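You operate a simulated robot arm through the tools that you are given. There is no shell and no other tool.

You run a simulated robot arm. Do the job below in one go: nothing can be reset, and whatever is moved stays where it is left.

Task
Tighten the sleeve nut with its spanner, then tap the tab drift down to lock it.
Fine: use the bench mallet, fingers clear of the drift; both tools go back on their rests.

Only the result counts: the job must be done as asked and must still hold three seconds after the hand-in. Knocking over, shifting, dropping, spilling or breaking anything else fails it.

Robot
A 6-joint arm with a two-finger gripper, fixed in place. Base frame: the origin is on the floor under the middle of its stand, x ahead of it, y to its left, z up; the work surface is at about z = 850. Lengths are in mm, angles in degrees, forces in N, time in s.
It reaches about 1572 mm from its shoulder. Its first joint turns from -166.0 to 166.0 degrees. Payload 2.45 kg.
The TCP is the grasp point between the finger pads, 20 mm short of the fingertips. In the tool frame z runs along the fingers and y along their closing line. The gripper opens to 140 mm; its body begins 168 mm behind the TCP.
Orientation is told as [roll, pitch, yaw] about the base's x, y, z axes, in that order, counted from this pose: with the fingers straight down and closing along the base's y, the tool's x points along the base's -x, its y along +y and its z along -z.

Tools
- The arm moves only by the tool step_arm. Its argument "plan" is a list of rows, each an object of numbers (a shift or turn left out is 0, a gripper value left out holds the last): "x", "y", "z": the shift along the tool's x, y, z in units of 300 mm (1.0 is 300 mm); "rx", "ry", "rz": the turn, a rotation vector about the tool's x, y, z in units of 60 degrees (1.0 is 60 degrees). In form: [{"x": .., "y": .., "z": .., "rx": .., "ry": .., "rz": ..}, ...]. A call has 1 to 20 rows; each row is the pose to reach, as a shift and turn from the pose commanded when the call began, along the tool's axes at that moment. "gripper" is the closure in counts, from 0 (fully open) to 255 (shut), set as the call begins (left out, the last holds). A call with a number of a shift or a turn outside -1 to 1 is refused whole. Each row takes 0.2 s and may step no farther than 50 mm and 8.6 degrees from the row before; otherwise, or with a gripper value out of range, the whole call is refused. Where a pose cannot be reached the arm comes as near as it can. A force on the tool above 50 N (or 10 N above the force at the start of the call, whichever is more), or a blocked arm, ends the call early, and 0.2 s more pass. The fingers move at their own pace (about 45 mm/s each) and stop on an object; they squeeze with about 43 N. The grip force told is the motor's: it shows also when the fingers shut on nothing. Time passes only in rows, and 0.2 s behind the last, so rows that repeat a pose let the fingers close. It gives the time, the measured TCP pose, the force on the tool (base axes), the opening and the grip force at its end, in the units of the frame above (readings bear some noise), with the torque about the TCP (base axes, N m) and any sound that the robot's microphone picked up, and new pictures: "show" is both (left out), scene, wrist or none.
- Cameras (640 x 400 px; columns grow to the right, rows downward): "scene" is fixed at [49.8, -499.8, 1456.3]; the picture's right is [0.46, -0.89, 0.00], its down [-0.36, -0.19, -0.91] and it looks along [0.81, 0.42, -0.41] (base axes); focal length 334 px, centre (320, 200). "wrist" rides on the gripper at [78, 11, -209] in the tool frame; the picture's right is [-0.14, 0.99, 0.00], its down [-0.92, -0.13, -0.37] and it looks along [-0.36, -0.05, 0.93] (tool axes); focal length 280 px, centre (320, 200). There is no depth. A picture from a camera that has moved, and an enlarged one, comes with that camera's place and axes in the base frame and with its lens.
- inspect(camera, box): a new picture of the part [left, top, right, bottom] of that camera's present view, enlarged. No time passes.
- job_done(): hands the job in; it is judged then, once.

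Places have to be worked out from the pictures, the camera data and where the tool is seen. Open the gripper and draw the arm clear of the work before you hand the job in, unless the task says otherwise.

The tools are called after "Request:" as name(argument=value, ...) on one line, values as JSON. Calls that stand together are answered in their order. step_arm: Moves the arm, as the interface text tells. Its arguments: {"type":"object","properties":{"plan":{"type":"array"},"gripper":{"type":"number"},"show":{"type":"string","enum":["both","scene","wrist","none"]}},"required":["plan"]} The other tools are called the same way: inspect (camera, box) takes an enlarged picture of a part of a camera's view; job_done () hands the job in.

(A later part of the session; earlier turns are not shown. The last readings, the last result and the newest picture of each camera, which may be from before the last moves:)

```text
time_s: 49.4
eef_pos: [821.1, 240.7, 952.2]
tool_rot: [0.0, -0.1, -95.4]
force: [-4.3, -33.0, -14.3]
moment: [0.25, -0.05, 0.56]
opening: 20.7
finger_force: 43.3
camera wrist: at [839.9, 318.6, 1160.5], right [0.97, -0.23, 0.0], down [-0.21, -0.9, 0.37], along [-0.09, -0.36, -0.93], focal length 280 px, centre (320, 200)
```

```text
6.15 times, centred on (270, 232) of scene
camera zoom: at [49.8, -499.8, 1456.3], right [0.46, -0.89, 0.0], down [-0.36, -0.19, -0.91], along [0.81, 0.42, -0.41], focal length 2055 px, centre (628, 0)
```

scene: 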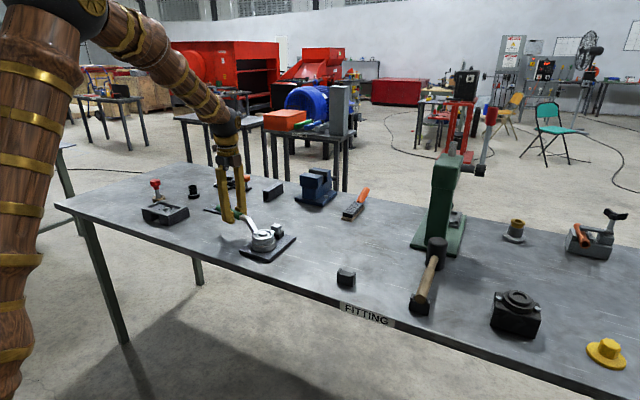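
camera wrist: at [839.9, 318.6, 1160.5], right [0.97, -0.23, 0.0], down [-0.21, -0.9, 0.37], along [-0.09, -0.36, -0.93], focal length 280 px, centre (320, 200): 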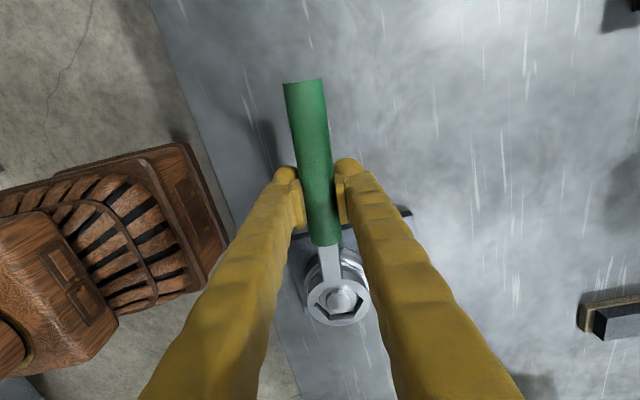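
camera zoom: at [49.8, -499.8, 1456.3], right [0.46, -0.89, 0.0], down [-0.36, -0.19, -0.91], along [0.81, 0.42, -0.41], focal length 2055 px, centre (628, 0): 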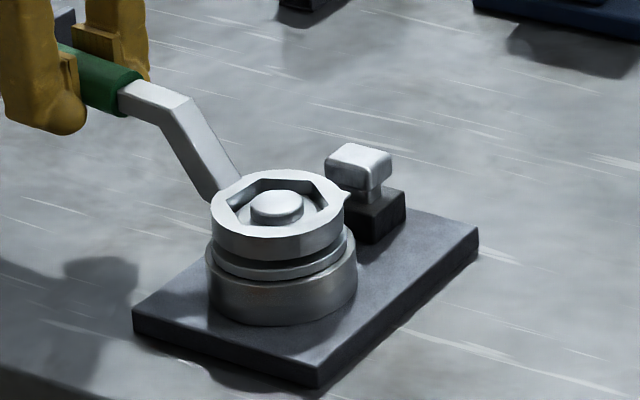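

The ring is binding on the nut's far side: the tool is now too far back (33 N pulling it forward) and the spanner has pitched. I'll move forward 1.2 mm to centre it and let it free.

Request:
step_arm(plan=[{"x": -0.002}, {"x": -0.004}, {"x": -0.004}], show="wrist")

Request:
inspect(camera="wrist", box=[310, 250, 378, 330])

```text
time_s: 50.2
eef_pos: [820.9, 240.7, 952.4]
tool_rot: [-0.2, -0.1, -95.4]
force: [2.4, -16.6, -9.2]
moment: [0.32, -0.15, 0.83]
opening: 21.0
finger_force: 43.0
camera wrist: at [839.3, 318.4, 1161.0], right [0.97, -0.23, 0.0], down [-0.21, -0.9, 0.37], along [-0.09, -0.36, -0.93], focal length 280 px, centre (320, 200)
```

wrist: 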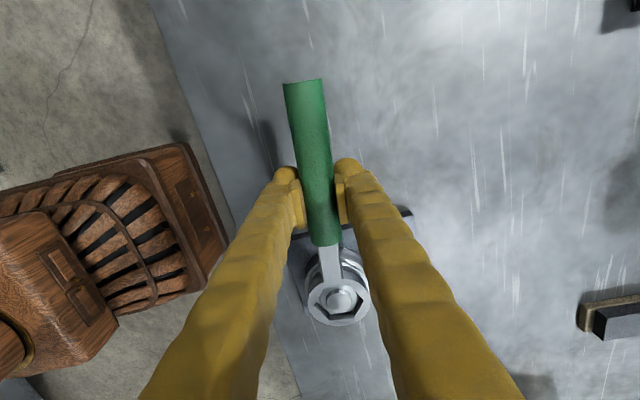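

```text
5.00 times, centred on (344, 290) of wrist
camera zoom: at [839.3, 318.4, 1161.0], right [0.97, -0.23, 0.0], down [-0.21, -0.9, 0.37], along [-0.09, -0.36, -0.93], focal length 1402 px, centre (200, -250)
```

zoom: 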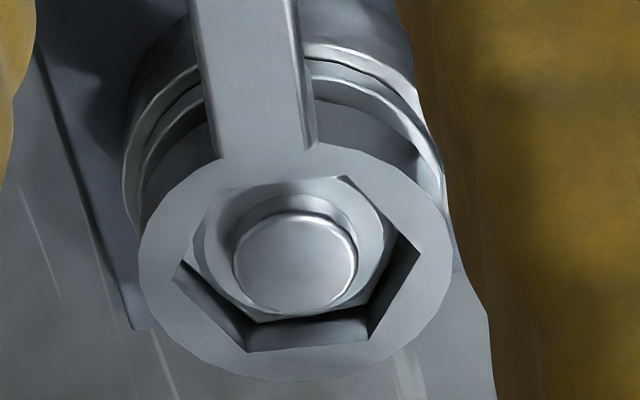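

Better (17 N). I'll go another 0.9 mm forward and then lift gently.

Request:
step_arm(plan=[{"x": -0.003}, {"x": -0.003, "z": -0.005}, {"x": -0.003, "z": -0.012}, {"x": -0.003, "z": -0.02}, {"x": -0.003, "z": -0.02}], show="wrist")

Request:
inspect(camera="wrist", box=[310, 250, 378, 330])

Request:
inspect(camera="scene", box=[230, 200, 310, 265])

```text
time_s: 51.4
eef_pos: [822.2, 239.1, 958.1]
tool_rot: [-0.1, -0.1, -95.3]
force: [1.3, -9.0, -13.4]
moment: [1.03, -0.16, 0.8]
opening: 20.9
finger_force: 42.6
camera wrist: at [839.4, 317.1, 1165.8], right [0.97, -0.23, 0.0], down [-0.21, -0.9, 0.37], along [-0.09, -0.36, -0.93], focal length 280 px, centre (320, 200)
```

wrist: 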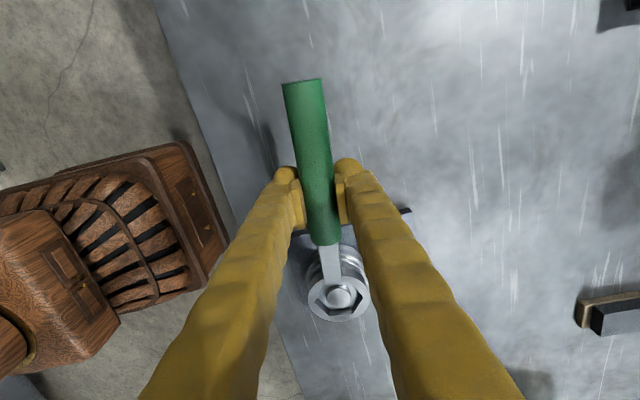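

```text
5.00 times, centred on (344, 290) of wrist
camera zoom: at [839.4, 317.1, 1165.8], right [0.97, -0.23, 0.0], down [-0.21, -0.9, 0.37], along [-0.09, -0.36, -0.93], focal length 1402 px, centre (200, -250)
```

zoom: 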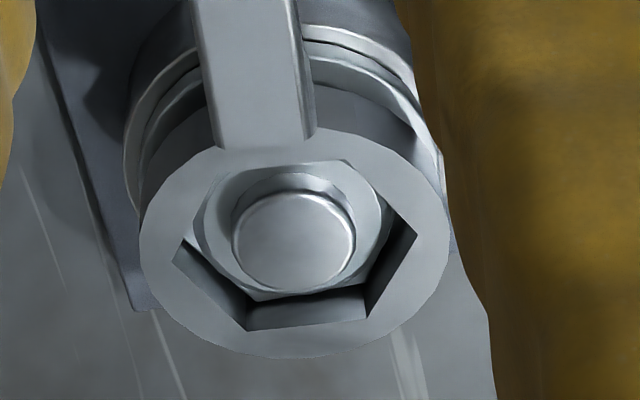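

```text
6.15 times, centred on (270, 232) of scene
camera zoom: at [49.8, -499.8, 1456.3], right [0.46, -0.89, 0.0], down [-0.36, -0.19, -0.91], along [0.81, 0.42, -0.41], focal length 2055 px, centre (628, 0)
```

zoom: 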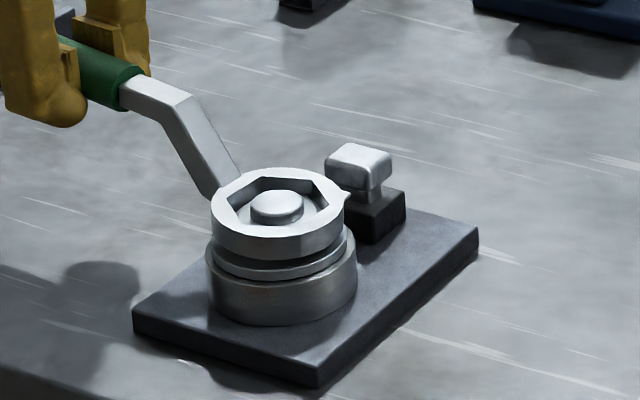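

The ring is still held by a residual yaw twist (M_z≈0.8 N·m) pressing on the nut flats. I'll rotate the tool back another 2.5° about the nut to remove it before lifting more.

Request:
step_arm(plan=[{"y": -0.01, "z": 0.005, "rz": -0.02}, {"x": -0.0004, "y": -0.0205, "z": 0.01, "rz": -0.0417}, {"x": -0.0004, "y": -0.0205, "z": 0.01, "rz": -0.0417}], show="wrist")

Request:
inspect(camera="wrist", box=[310, 250, 378, 330])

```text
time_s: 52.2
eef_pos: [814.9, 239.7, 955.3]
tool_rot: [-0.1, -0.2, -92.9]
force: [1.5, -7.5, 0.4]
moment: [-0.67, -0.07, 0.39]
opening: 20.9
finger_force: 43.3
camera wrist: at [830.2, 318.5, 1163.3], right [0.98, -0.19, 0.0], down [-0.17, -0.91, 0.37], along [-0.07, -0.36, -0.93], focal length 280 px, centre (320, 200)
```

wrist: 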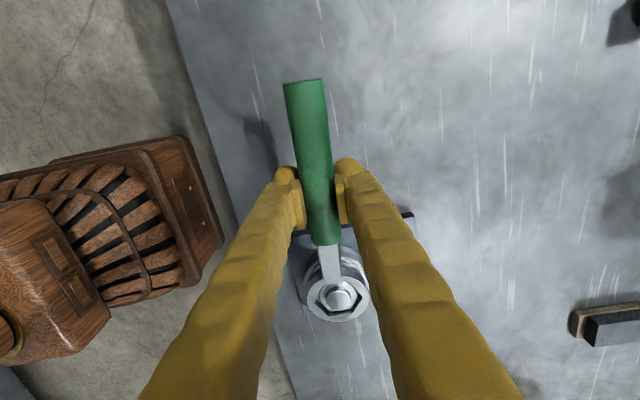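

```text
5.00 times, centred on (344, 290) of wrist
camera zoom: at [830.2, 318.5, 1163.3], right [0.98, -0.19, 0.0], down [-0.17, -0.91, 0.37], along [-0.07, -0.36, -0.93], focal length 1402 px, centre (200, -250)
```

zoom: 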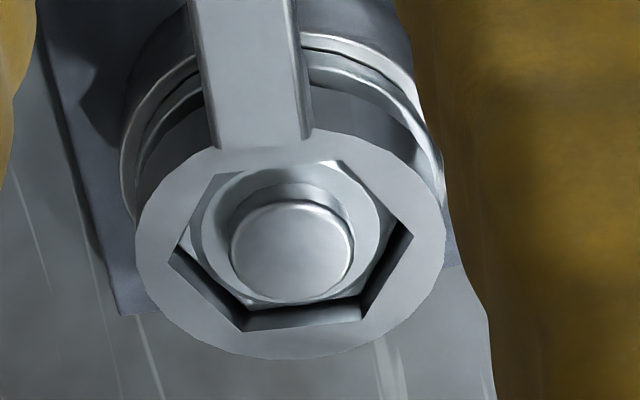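

Residual torque is now about 0.1 N·m, still on the tightening side, so the nut has not been loosened. I'll lift again.

Request:
step_arm(plan=[{"x": -0.001, "z": -0.006}, {"x": -0.001, "z": -0.012}, {"x": -0.001, "z": -0.02}, {"x": -0.001, "z": -0.03}, {"x": -0.001, "z": -0.03}], show="wrist")

Request:
inspect(camera="wrist", box=[310, 250, 378, 330])

Request:
inspect(camera="scene", box=[230, 200, 310, 265])

```text
time_s: 53.4
eef_pos: [815.7, 240.5, 964.3]
tool_rot: [-0.1, -0.2, -92.9]
force: [-0.5, 0.6, -3.8]
moment: [0.09, 0.02, 0.02]
opening: 20.5
finger_force: 43.2
camera wrist: at [829.8, 318.0, 1172.2], right [0.98, -0.19, 0.0], down [-0.17, -0.91, 0.37], along [-0.07, -0.36, -0.93], focal length 280 px, centre (320, 200)
```

wrist: 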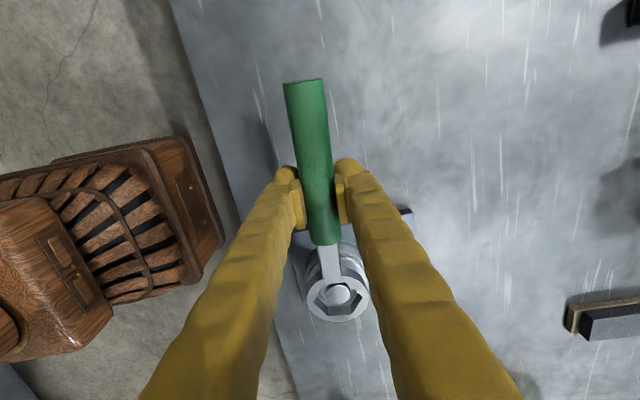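

```text
5.00 times, centred on (344, 290) of wrist
camera zoom: at [829.8, 318.0, 1172.2], right [0.98, -0.19, 0.0], down [-0.17, -0.91, 0.37], along [-0.07, -0.36, -0.93], focal length 1402 px, centre (200, -250)
```

zoom: 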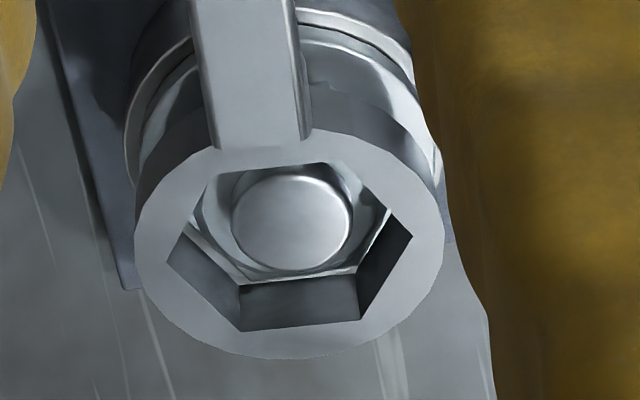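

```text
6.15 times, centred on (270, 232) of scene
camera zoom: at [49.8, -499.8, 1456.3], right [0.46, -0.89, 0.0], down [-0.36, -0.19, -0.91], along [0.81, 0.42, -0.41], focal length 2055 px, centre (628, 0)
```

zoom: 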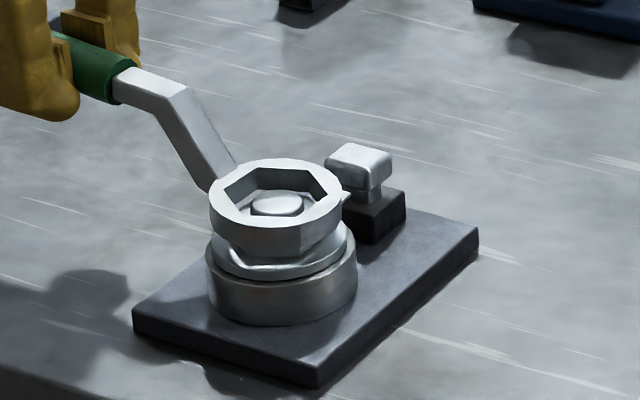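

The ring is free (only the spanner's weight remains). I'll lift clear and look at the nut.

Request:
step_arm(plan=[{"z": -0.05}, {"z": -0.12}, {"z": -0.19}, {"z": -0.26}, {"z": -0.26}], show="both")

Request:
inspect(camera="scene", box=[240, 205, 310, 265])

Request:
inspect(camera="wrist", box=[280, 220, 400, 330])

```text
time_s: 54.6
eef_pos: [815.1, 240.0, 1042.4]
tool_rot: [0.0, -0.1, -92.8]
force: [0.4, 0.5, -2.9]
moment: [0.12, 0.02, 0.0]
opening: 21.0
finger_force: 43.2
camera wrist: at [830.0, 318.5, 1250.4], right [0.98, -0.19, 0.0], down [-0.17, -0.91, 0.37], along [-0.07, -0.36, -0.93], focal length 280 px, centre (320, 200)
```

scene: 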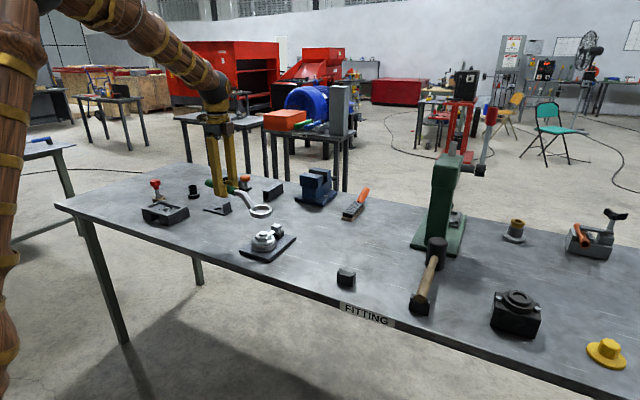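
wrist: 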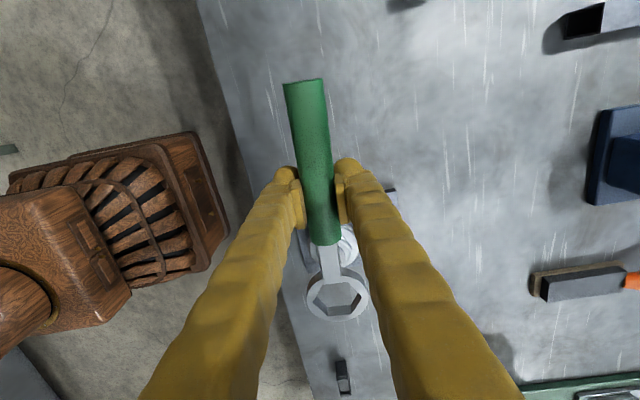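

```text
6.67 times, centred on (275, 235) of scene
camera zoom: at [49.8, -499.8, 1456.3], right [0.46, -0.89, 0.0], down [-0.36, -0.19, -0.91], along [0.81, 0.42, -0.41], focal length 2227 px, centre (620, -33)
```

zoom: 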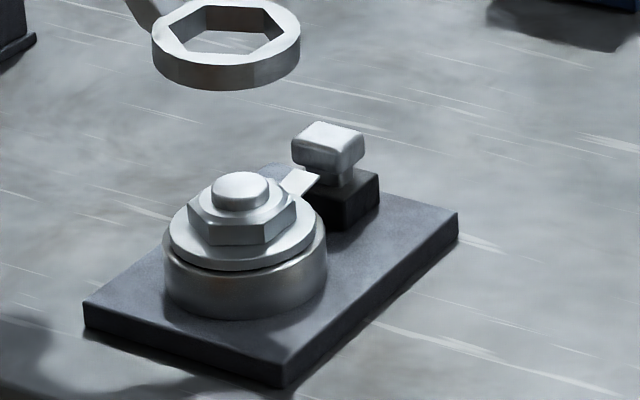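

```text
3.64 times, centred on (340, 275) of wrist
camera zoom: at [830.0, 318.5, 1250.4], right [0.98, -0.19, 0.0], down [-0.17, -0.91, 0.37], along [-0.07, -0.36, -0.93], focal length 1020 px, centre (247, -73)
```

zoom: 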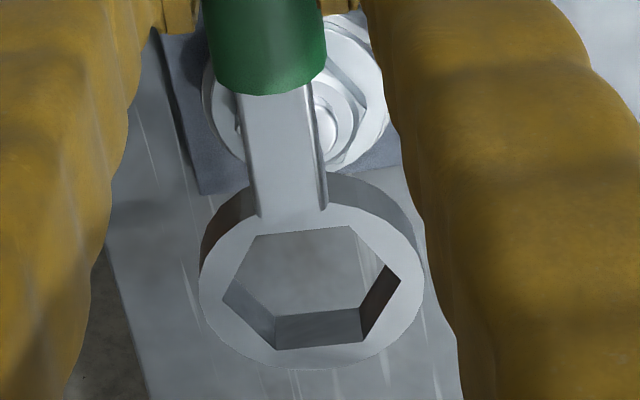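

The nut sits flat on its washer with the tab unmoved. Now I'll carry the spanner back toward its rest at height, undoing the yaw in two stages.

Request:
step_arm(plan=[{"x": -0.106, "y": 0.013, "rz": -0.11}, {"x": -0.213, "y": 0.027, "rz": -0.22}, {"x": -0.32, "y": 0.04, "rz": -0.33}, {"x": -0.426, "y": 0.053, "rz": -0.44}, {"x": -0.533, "y": 0.066, "rz": -0.55}, {"x": -0.64, "y": 0.08, "rz": -0.66}, {"x": -0.746, "y": 0.093, "rz": -0.773}, {"x": -0.746, "y": 0.093, "rz": -0.773}], show="none")

Request:
step_arm(plan=[{"x": -0.083, "y": -0.068, "rz": -0.11}, {"x": -0.167, "y": -0.136, "rz": -0.22}, {"x": -0.25, "y": -0.204, "rz": -0.33}, {"x": -0.334, "y": -0.273, "rz": -0.44}, {"x": -0.417, "y": -0.341, "rz": -0.55}, {"x": -0.5, "y": -0.41, "rz": -0.66}, {"x": -0.585, "y": -0.478, "rz": -0.773}, {"x": -0.585, "y": -0.478, "rz": -0.773}], show="both")

```text
time_s: 56.4
eef_pos: [831.1, 15.2, 1041.0]
tool_rot: [-0.2, 0.0, -46.5]
force: [0.1, 0.8, -2.6]
moment: [0.07, 0.08, -0.02]
opening: 21.0
finger_force: 43.1
```

```text
time_s: 58.2
eef_pos: [849.9, -212.6, 1044.1]
tool_rot: [-0.1, 0.1, -0.2]
force: [0.5, 0.8, -3.2]
moment: [0.0, 0.07, -0.01]
opening: 20.6
finger_force: 42.9
camera wrist: at [770.9, -200.5, 1252.5], right [0.14, 0.99, 0.0], down [0.92, -0.13, 0.37], along [0.36, -0.05, -0.93], focal length 280 px, centre (320, 200)
```

scene: 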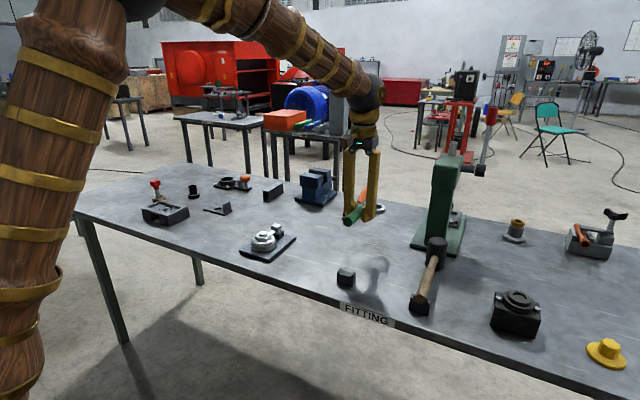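
wrist: 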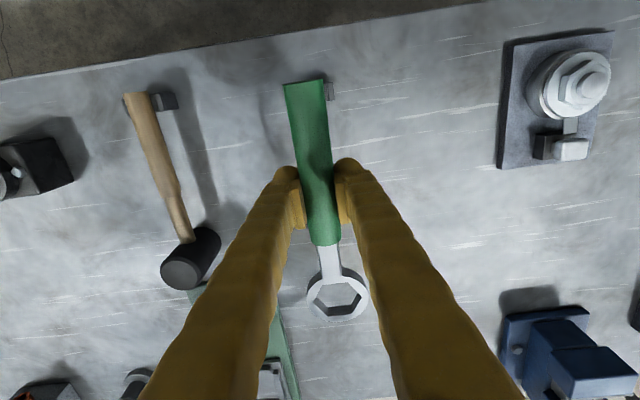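

I'm back above the rest with the spanner pitched ~2.6° nose-down but not slid. I'll trim the pose to match the original pick-up camera pose and descend to about 60 mm above the rest.

Request:
step_arm(plan=[{"x": 0.0032, "y": 0.0036, "z": 0.1, "rz": -0.0033}, {"x": 0.0032, "y": 0.0036, "z": 0.2, "rz": -0.0033}, {"x": 0.0032, "y": 0.0036, "z": 0.305, "rz": -0.0033}, {"x": 0.0032, "y": 0.0036, "z": 0.305, "rz": -0.0033}], show="both")

Request:
inspect(camera="wrist", box=[260, 60, 400, 340])

Request:
inspect(camera="scene", box=[320, 190, 400, 295])

```text
time_s: 59.2
eef_pos: [847.9, -209.3, 953.4]
tool_rot: [-0.1, 0.2, 0.1]
force: [0.2, 0.1, -3.1]
moment: [0.0, 0.08, 0.0]
opening: 20.8
finger_force: 42.7
camera wrist: at [770.0, -198.7, 1161.4], right [0.14, 0.99, 0.0], down [0.92, -0.13, 0.37], along [0.36, -0.05, -0.93], focal length 280 px, centre (320, 200)
```

scene: 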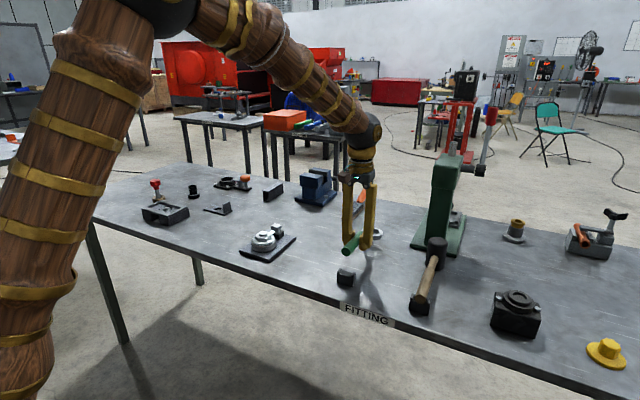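
wrist: 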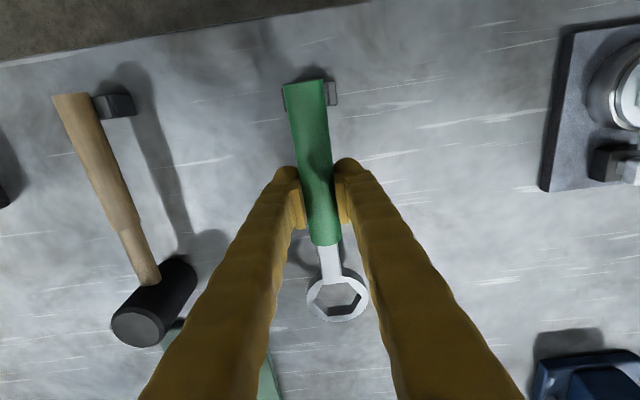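

```text
1.43 times, centred on (330, 200) of wrist
camera zoom: at [770.0, -198.7, 1161.4], right [0.14, 0.99, 0.0], down [0.92, -0.13, 0.37], along [0.36, -0.05, -0.93], focal length 401 px, centre (306, 200)
```

zoom: 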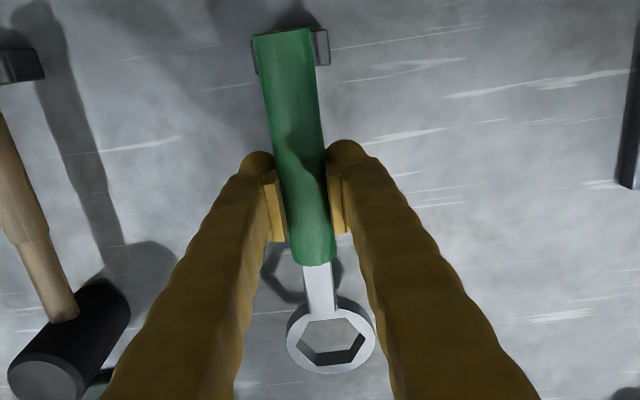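

```text
3.81 times, centred on (360, 242) of scene
camera zoom: at [49.8, -499.8, 1456.3], right [0.46, -0.89, 0.0], down [-0.36, -0.19, -0.91], along [0.81, 0.42, -0.41], focal length 1272 px, centre (168, 38)
```

zoom: 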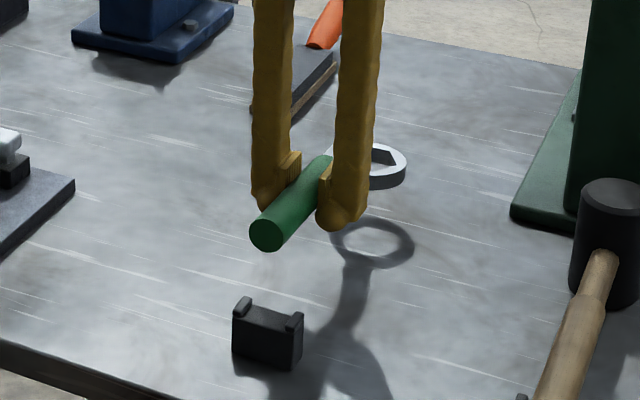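

The lateral position is +1 mm; I'll trim and lower to about 9 mm above seating, then check.

Request:
step_arm(plan=[{"y": -0.003, "z": 0.06}, {"y": -0.003, "z": 0.12}, {"y": -0.003, "z": 0.17}, {"y": -0.003, "z": 0.17}], show="wrist")

Request:
inspect(camera="wrist", box=[260, 60, 360, 160])

Request:
inspect(camera="scene", box=[320, 220, 400, 295])

```text
time_s: 60.2
eef_pos: [847.3, -211.3, 902.0]
tool_rot: [-0.2, 0.1, -0.1]
force: [-2.7, -0.3, 7.3]
moment: [-0.02, -1.54, -0.11]
opening: 20.5
finger_force: 43.0
camera wrist: at [768.5, -199.7, 1110.1], right [0.14, 0.99, 0.0], down [0.92, -0.13, 0.37], along [0.36, -0.05, -0.93], focal length 280 px, centre (320, 200)
```

wrist: 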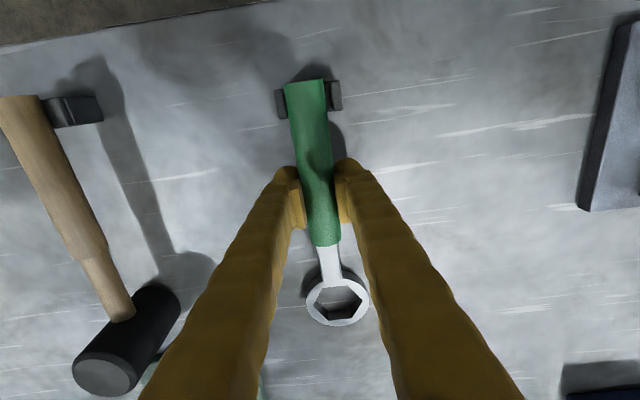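

```text
4.00 times, centred on (310, 110) of wrist
camera zoom: at [768.5, -199.7, 1110.1], right [0.14, 0.99, 0.0], down [0.92, -0.13, 0.37], along [0.36, -0.05, -0.93], focal length 1122 px, centre (360, 560)
```

zoom: 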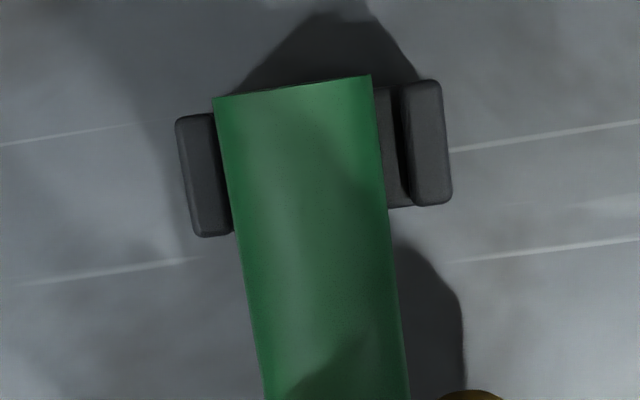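

```text
5.33 times, centred on (360, 258) of scene
camera zoom: at [49.8, -499.8, 1456.3], right [0.46, -0.89, 0.0], down [-0.36, -0.19, -0.91], along [0.81, 0.42, -0.41], focal length 1781 px, centre (107, -107)
```

zoom: 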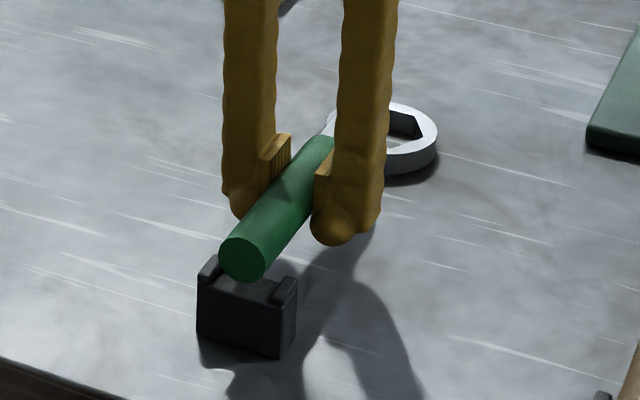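

The ring nose is touching the bench (10 N) and the handle end is between the cradle prongs, ~1.5 mm off-centre. I'll trim +1.2 mm y, +1 mm x and lower the last 8 mm.

Request:
step_arm(plan=[{"x": -0.003, "y": 0.004, "z": 0.008}, {"x": -0.003, "y": 0.004, "z": 0.016}, {"x": -0.003, "y": 0.004, "z": 0.023}, {"x": -0.003, "y": 0.004, "z": 0.028}, {"x": -0.003, "y": 0.004, "z": 0.028}], show="wrist")

Request:
inspect(camera="wrist", box=[260, 60, 360, 160])

Request:
inspect(camera="scene", box=[320, 220, 400, 295])

```text
time_s: 61.4
eef_pos: [847.7, -209.8, 892.4]
tool_rot: [-0.1, 0.0, 0.0]
force: [-11.0, -1.4, 39.4]
moment: [0.01, 0.0, -0.2]
opening: 20.5
finger_force: 42.6
camera wrist: at [769.0, -198.0, 1101.9], right [0.14, 0.99, 0.0], down [0.92, -0.13, 0.37], along [0.36, -0.05, -0.93], focal length 280 px, centre (320, 200)
```

wrist: 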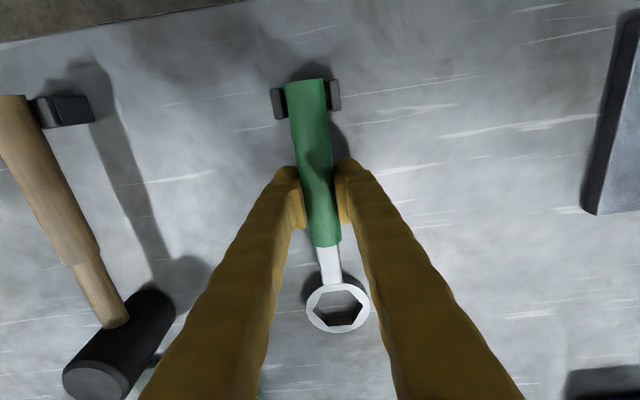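

```text
4.00 times, centred on (310, 110) of wrist
camera zoom: at [769.0, -198.0, 1101.9], right [0.14, 0.99, 0.0], down [0.92, -0.13, 0.37], along [0.36, -0.05, -0.93], focal length 1122 px, centre (360, 560)
```

zoom: 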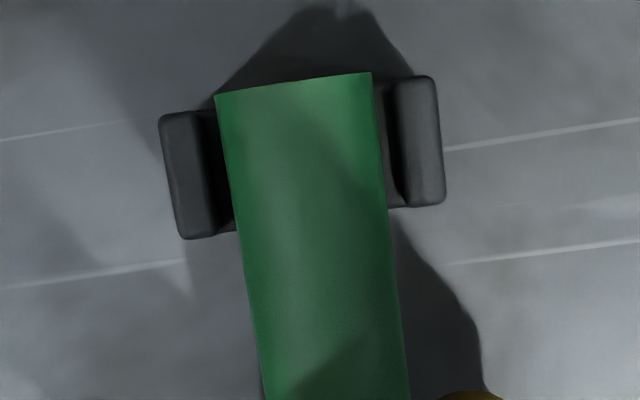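

```text
5.33 times, centred on (360, 258) of scene
camera zoom: at [49.8, -499.8, 1456.3], right [0.46, -0.89, 0.0], down [-0.36, -0.19, -0.91], along [0.81, 0.42, -0.41], focal length 1781 px, centre (107, -107)
```

zoom: 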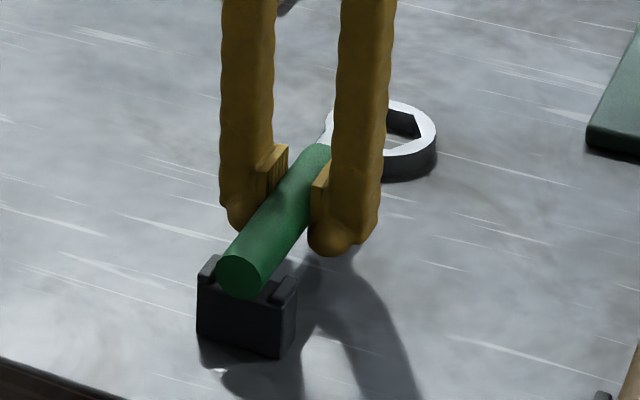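

The spanner is seated: 39 N reaction with no pitch moment, the handle centred in the cradle and the ring flat on the bench. I'll ease up 1 mm and open the fingers.

Request:
step_arm(plan=[{"z": -0.004}, {"z": -0.004}], show="none")

Request:
step_arm(plan=[{"z": 0}, {"z": 0}, {"z": 0}, {"z": 0}, {"z": 0}, {"z": 0}, {"z": 0}, {"z": 0}, {"z": 0}], gripper=0, show="both")

```text
time_s: 62.0
eef_pos: [848.4, -209.2, 893.1]
tool_rot: [-0.2, 0.1, -0.1]
force: [-4.0, -4.4, 28.3]
moment: [0.01, -0.14, -0.21]
opening: 20.7
finger_force: 43.1
```

```text
time_s: 64.0
eef_pos: [847.2, -210.1, 893.0]
tool_rot: [-0.1, 0.0, 0.0]
force: [-0.2, 0.5, 0.0]
moment: [0.0, 0.02, -0.02]
opening: 139.8
finger_force: 0.0
camera wrist: at [769.3, -198.0, 1101.5], right [0.14, 0.99, 0.0], down [0.92, -0.13, 0.37], along [0.36, -0.05, -0.93], focal length 280 px, centre (320, 200)
```

scene: 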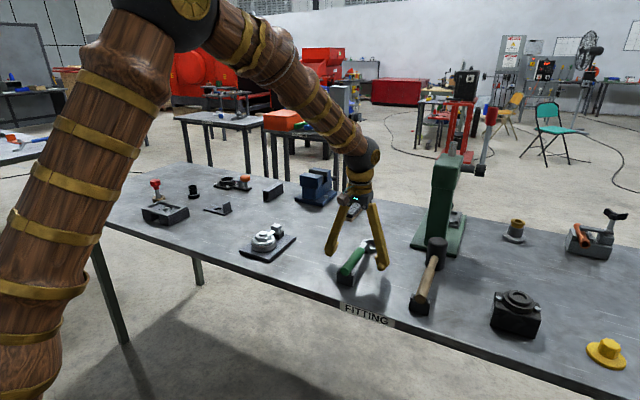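
wrist: 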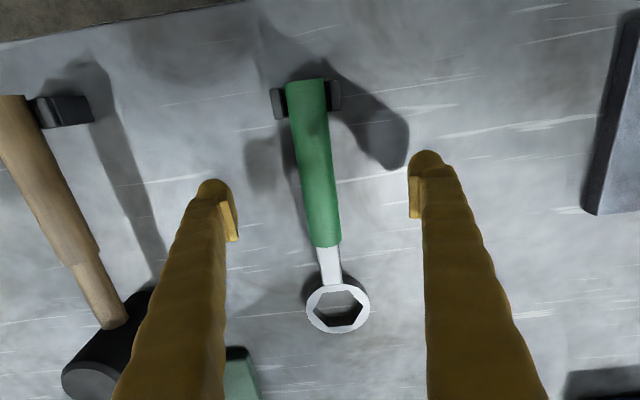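

The spanner is back on its rest just as it was. I'll rise straight up and move over the mallet to measure it.

Request:
step_arm(plan=[{"z": -0.1}, {"z": -0.25}, {"z": -0.4}, {"z": -0.53}, {"z": -0.63}, {"y": -0.15, "z": -0.63}, {"y": -0.3, "z": -0.63}, {"y": -0.45, "z": -0.63}, {"y": -0.58, "z": -0.63}, {"y": -0.69, "z": -0.63}, {"y": -0.69, "z": -0.63}], gripper=0, show="both")

Request:
inspect(camera="wrist", box=[260, 40, 400, 260])

Request:
inspect(camera="scene", box=[400, 140, 500, 325])

```text
time_s: 66.4
eef_pos: [851.0, -419.0, 1081.4]
tool_rot: [-0.1, 0.2, 0.0]
force: [-0.9, 0.8, -0.4]
moment: [0.01, 0.0, -0.01]
opening: 140.1
finger_force: 0.1
camera wrist: at [771.2, -407.5, 1291.5], right [0.14, 0.99, 0.0], down [0.92, -0.13, 0.37], along [0.36, -0.05, -0.93], focal length 280 px, centre (320, 200)
```

scene: 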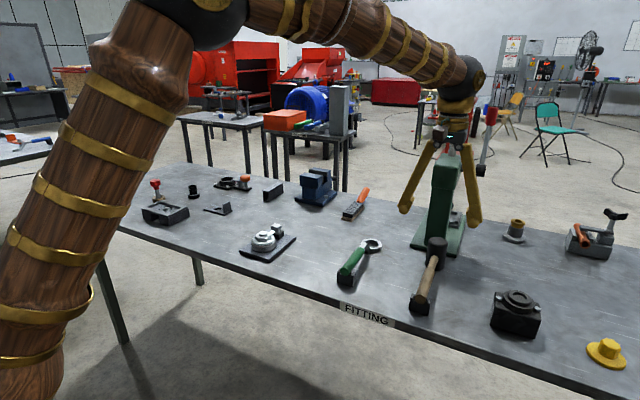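
wrist: 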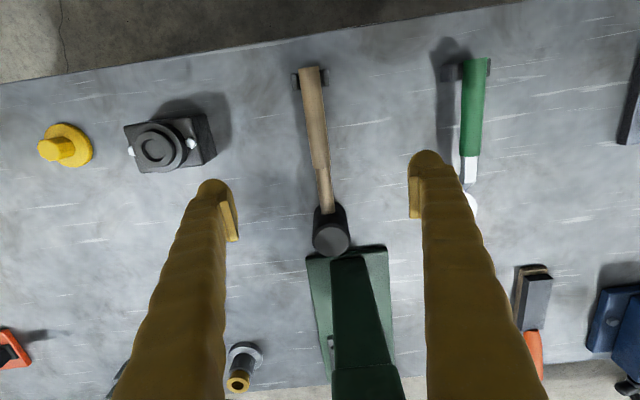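

```text
1.82 times, centred on (330, 150) of wrist
camera zoom: at [771.2, -407.5, 1291.5], right [0.14, 0.99, 0.0], down [0.92, -0.13, 0.37], along [0.36, -0.05, -0.93], focal length 510 px, centre (302, 291)
```

zoom: 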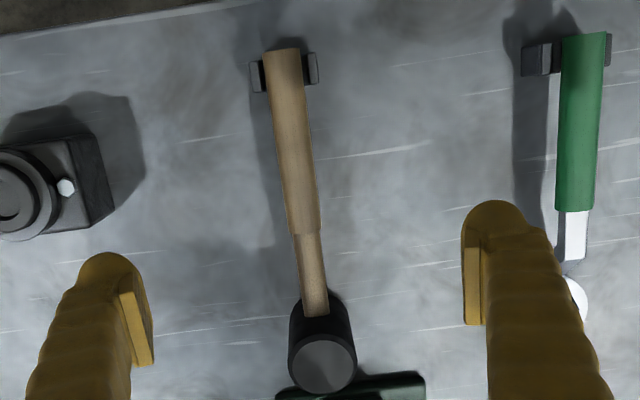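

```text
2.16 times, centred on (450, 232) of scene
camera zoom: at [49.8, -499.8, 1456.3], right [0.46, -0.89, 0.0], down [-0.36, -0.19, -0.91], along [0.81, 0.42, -0.41], focal length 722 px, centre (39, 130)
```

zoom: 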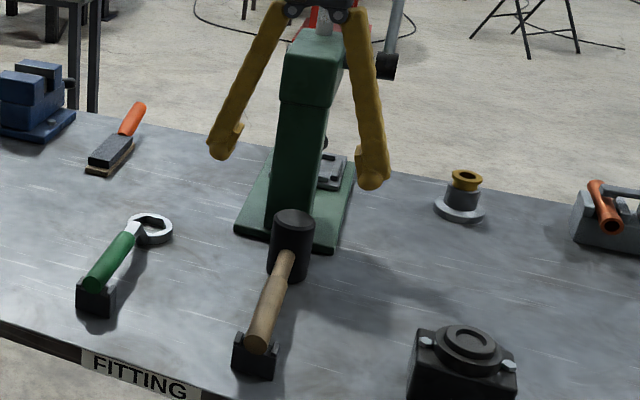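

The mallet handle is along x with the neck starting near x≈878, the head (≈51 mm dia) centred near (972, -419), and the press front at x≥1060. I'll zoom for the exact handle line.

Request:
inspect(camera="wrist", box=[285, 60, 355, 160])

Request:
inspect(camera="wrist", box=[290, 150, 370, 260])

```text
4.00 times, centred on (320, 110) of wrist
camera zoom: at [771.2, -407.5, 1291.5], right [0.14, 0.99, 0.0], down [0.92, -0.13, 0.37], along [0.36, -0.05, -0.93], focal length 1122 px, centre (320, 560)
```

zoom: 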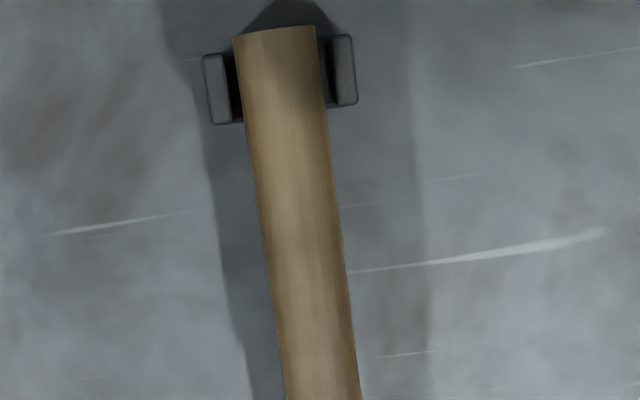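

```text
3.64 times, centred on (330, 205) of wrist
camera zoom: at [771.2, -407.5, 1291.5], right [0.14, 0.99, 0.0], down [0.92, -0.13, 0.37], along [0.36, -0.05, -0.93], focal length 1020 px, centre (284, 182)
```

zoom: 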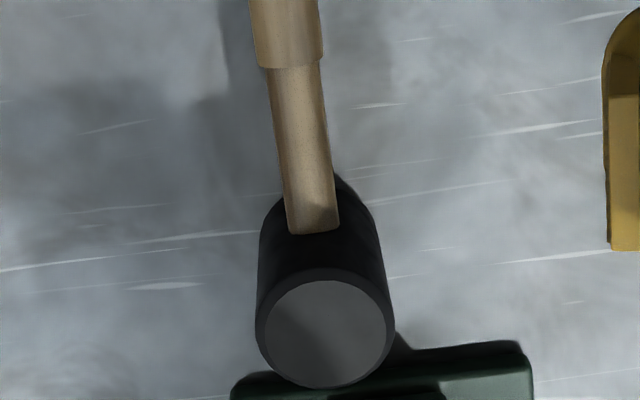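

The handle axis is at y≈-419.6 with almost zero yaw, neck ≈21 mm thick from x 879 to 948. I'll move to x≈897 and descend part-way over the neck, then check.

Request:
step_arm(plan=[{"x": -0.08, "y": -0.0037, "z": 0.05}, {"x": -0.16, "y": -0.0037, "z": 0.1}, {"x": -0.16, "y": -0.0037, "z": 0.22}, {"x": -0.16, "y": -0.0037, "z": 0.34}, {"x": -0.16, "y": -0.0037, "z": 0.467}, {"x": -0.16, "y": -0.0037, "z": 0.467}], gripper=0, show="both")

Request:
inspect(camera="wrist", box=[190, 100, 450, 262])

```text
time_s: 67.8
eef_pos: [896.9, -419.3, 942.1]
tool_rot: [-0.1, 0.1, 0.0]
force: [-0.3, 0.3, 0.6]
moment: [0.0, 0.02, 0.02]
opening: 139.9
finger_force: 0.0
camera wrist: at [818.3, -407.2, 1151.0], right [0.14, 0.99, 0.0], down [0.92, -0.13, 0.37], along [0.36, -0.05, -0.93], focal length 280 px, centre (320, 200)
```

scene: 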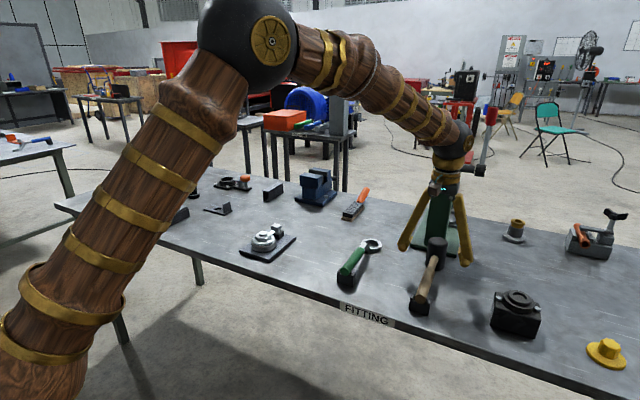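
wrist: 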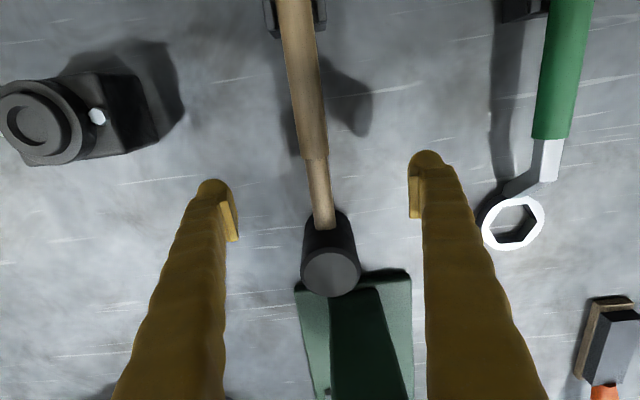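

```text
2.46 times, centred on (320, 181) of wrist
camera zoom: at [818.3, -407.2, 1151.0], right [0.14, 0.99, 0.0], down [0.92, -0.13, 0.37], along [0.36, -0.05, -0.93], focal length 690 px, centre (320, 247)
```

zoom: 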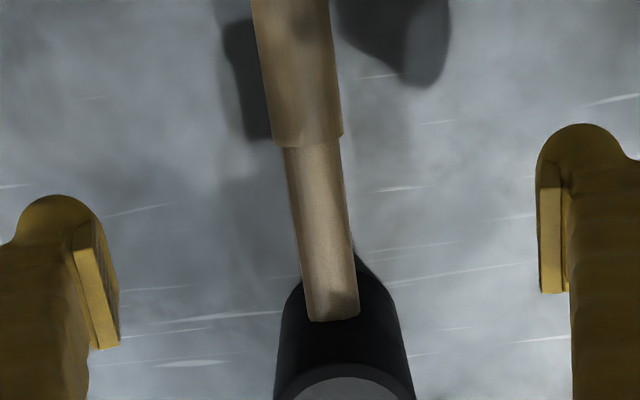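

The neck is centred under the TCP. I'll descend to the handle axis, then close.

Request:
step_arm(plan=[{"z": 0.08}, {"z": 0.165}, {"z": 0.165}], gripper=0, show="none")

Request:
step_arm(plan=[{"z": 0}, {"z": 0}, {"z": 0}, {"z": 0}, {"z": 0}, {"z": 0}, {"z": 0}, {"z": 0}, {"z": 0}, {"z": 0}], gripper=255, show="both")

Request:
inspect(camera="wrist", box=[230, 60, 410, 340])

```text
time_s: 68.6
eef_pos: [897.6, -418.6, 893.2]
tool_rot: [-0.1, 0.1, 0.0]
force: [-0.1, 0.4, 0.1]
moment: [0.04, -0.03, 0.02]
opening: 140.2
finger_force: 0.1
```

```text
time_s: 70.8
eef_pos: [897.1, -418.5, 892.2]
tool_rot: [-0.1, 0.1, 0.0]
force: [-0.1, -2.7, 0.0]
moment: [-0.04, -0.05, -0.44]
opening: 17.3
finger_force: 43.6
camera wrist: at [818.3, -407.0, 1101.4], right [0.14, 0.99, 0.0], down [0.92, -0.13, 0.37], along [0.36, -0.05, -0.93], focal length 280 px, centre (320, 200)
```

scene: 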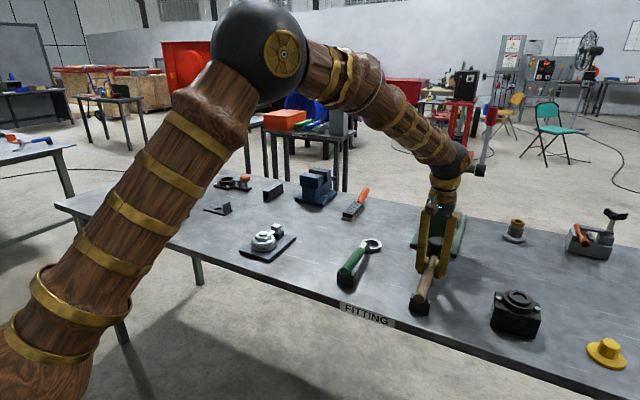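
wrist: 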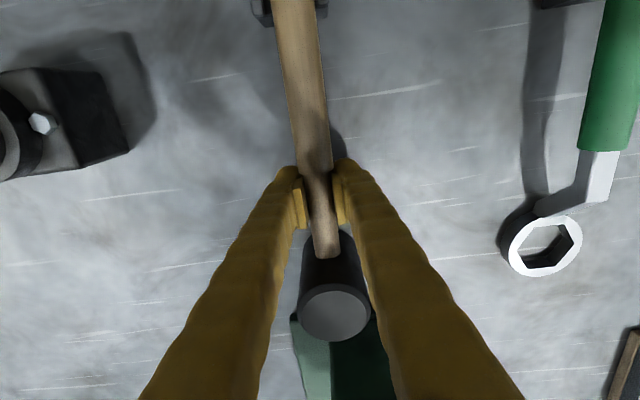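

```text
1.43 times, centred on (320, 200) of wrist
camera zoom: at [818.3, -407.0, 1101.4], right [0.14, 0.99, 0.0], down [0.92, -0.13, 0.37], along [0.36, -0.05, -0.93], focal length 401 px, centre (320, 200)
```

zoom: 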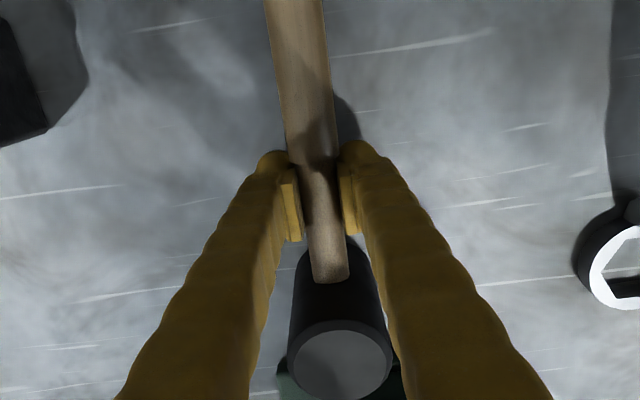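

The mallet is gripped (17.3 mm, 43 N). I'll lift it straight up slowly and check for droop.

Request:
step_arm(plan=[{"z": -0.02}, {"z": -0.06}, {"z": -0.13}, {"z": -0.22}, {"z": -0.33}, {"z": -0.43}, {"z": -0.5}, {"z": -0.5}], show="both")

Request:
inspect(camera="scene", box=[390, 170, 490, 310])

```text
time_s: 72.6
eef_pos: [897.4, -416.6, 1041.2]
tool_rot: [-0.1, 0.2, 0.0]
force: [0.3, -0.4, -4.6]
moment: [-0.03, 0.32, 0.01]
opening: 17.1
finger_force: 42.9
camera wrist: at [818.5, -405.5, 1249.7], right [0.14, 0.99, 0.0], down [0.92, -0.13, 0.37], along [0.36, -0.05, -0.93], focal length 280 px, centre (320, 200)
```

scene: 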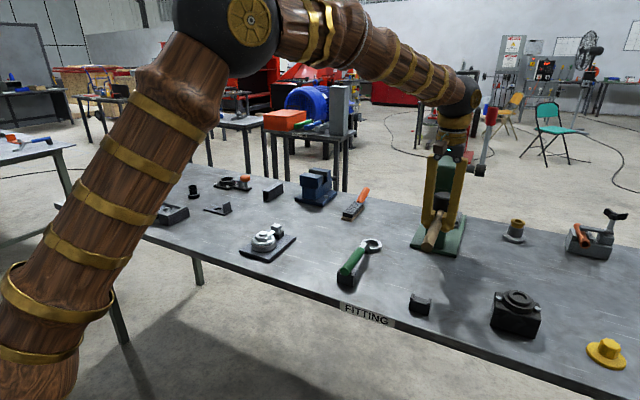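
wrist: 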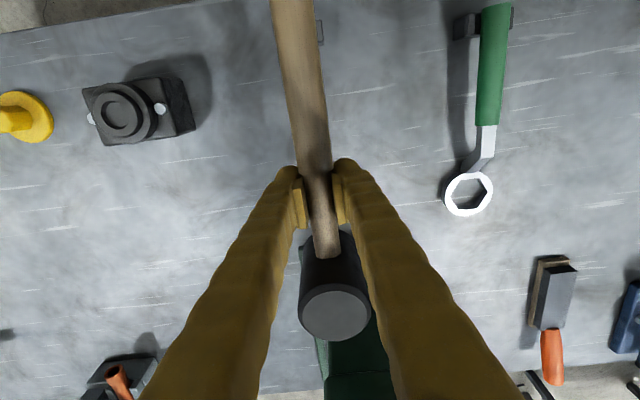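

```text
2.86 times, centred on (440, 240) of scene
camera zoom: at [49.8, -499.8, 1456.3], right [0.46, -0.89, 0.0], down [-0.36, -0.19, -0.91], along [0.81, 0.42, -0.41], focal length 954 px, centre (-23, 86)
```

zoom: 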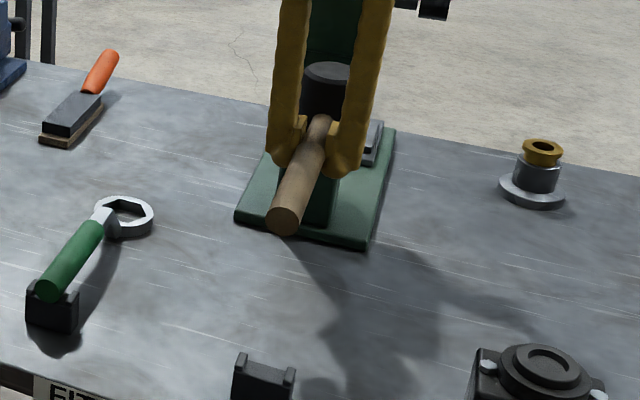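

The mallet lifted without droop (≈0.47 kg). I'll carry it to the fixture at height, yawing to +60° so the handle and fingers stay clear of the nut while the head sits over the drift.

Request:
step_arm(plan=[{"x": 0.015, "y": 0.125, "rz": -0.083}, {"x": 0.03, "y": 0.25, "rz": -0.166}, {"x": 0.045, "y": 0.375, "rz": -0.25}, {"x": 0.06, "y": 0.5, "rz": -0.333}, {"x": 0.075, "y": 0.625, "rz": -0.416}, {"x": 0.09, "y": 0.75, "rz": -0.5}, {"x": 0.09, "y": 0.75, "rz": -0.5}], show="none")

Request:
step_arm(plan=[{"x": -0.05, "y": 0.116, "rz": -0.083}, {"x": -0.1, "y": 0.232, "rz": -0.166}, {"x": -0.15, "y": 0.348, "rz": -0.25}, {"x": -0.2, "y": 0.463, "rz": -0.333}, {"x": -0.25, "y": 0.579, "rz": -0.416}, {"x": -0.297, "y": 0.695, "rz": -0.5}, {"x": -0.297, "y": 0.695, "rz": -0.5}], show="both")

Request:
inspect(camera="wrist", box=[260, 180, 420, 370])

Request:
inspect(camera="scene", box=[220, 160, 320, 270])

```text
time_s: 74.2
eef_pos: [867.8, -192.8, 1042.0]
tool_rot: [0.0, 0.1, 30.1]
force: [0.0, 0.1, -4.9]
moment: [-0.13, 0.23, -0.01]
opening: 17.1
finger_force: 42.8
```

```text
time_s: 75.8
eef_pos: [843.5, 34.1, 1043.1]
tool_rot: [0.1, 0.1, 60.0]
force: [0.2, -0.3, -5.0]
moment: [-0.26, 0.12, -0.02]
opening: 17.3
finger_force: 43.2
camera wrist: at [794.0, -27.5, 1251.7], right [-0.79, 0.61, 0.0], down [0.57, 0.73, 0.37], along [0.22, 0.29, -0.93], focal length 280 px, centre (320, 200)
```

scene: 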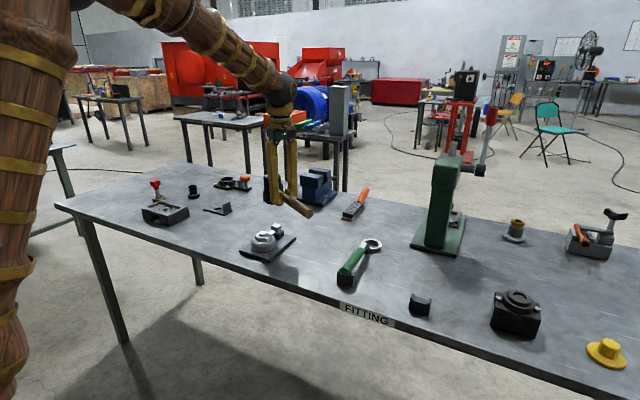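
wrist: 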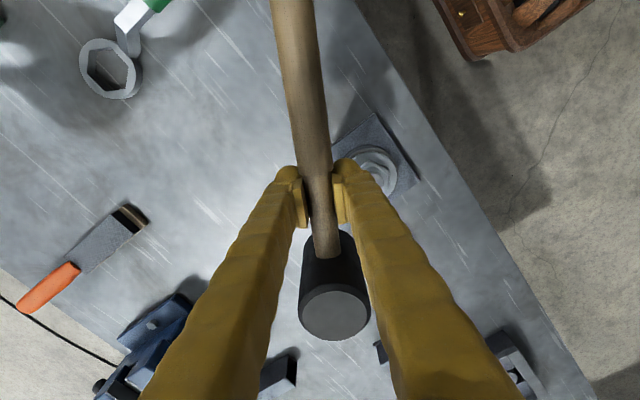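

```text
2.11 times, centred on (340, 275) of wrist
camera zoom: at [794.0, -27.5, 1251.7], right [-0.79, 0.61, 0.0], down [0.57, 0.73, 0.37], along [0.22, 0.29, -0.93], focal length 590 px, centre (278, 42)
```

zoom: 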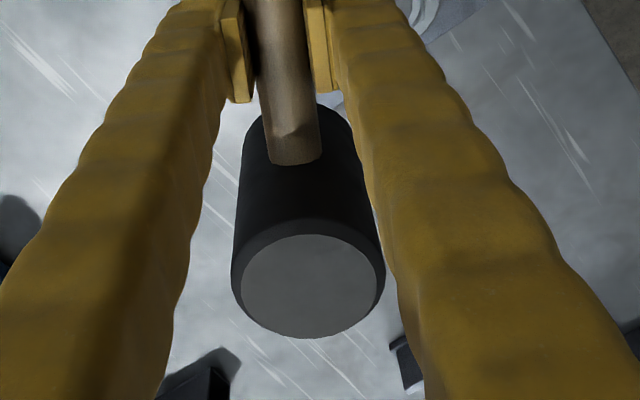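

```text
3.64 times, centred on (270, 215) of scene
camera zoom: at [49.8, -499.8, 1456.3], right [0.46, -0.89, 0.0], down [-0.36, -0.19, -0.91], along [0.81, 0.42, -0.41], focal length 1215 px, centre (502, 146)
```

zoom: 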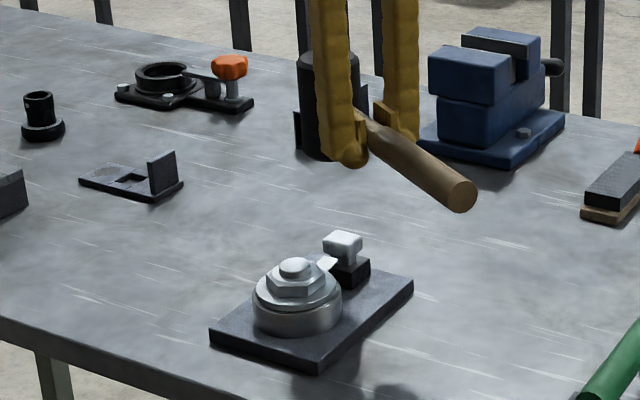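

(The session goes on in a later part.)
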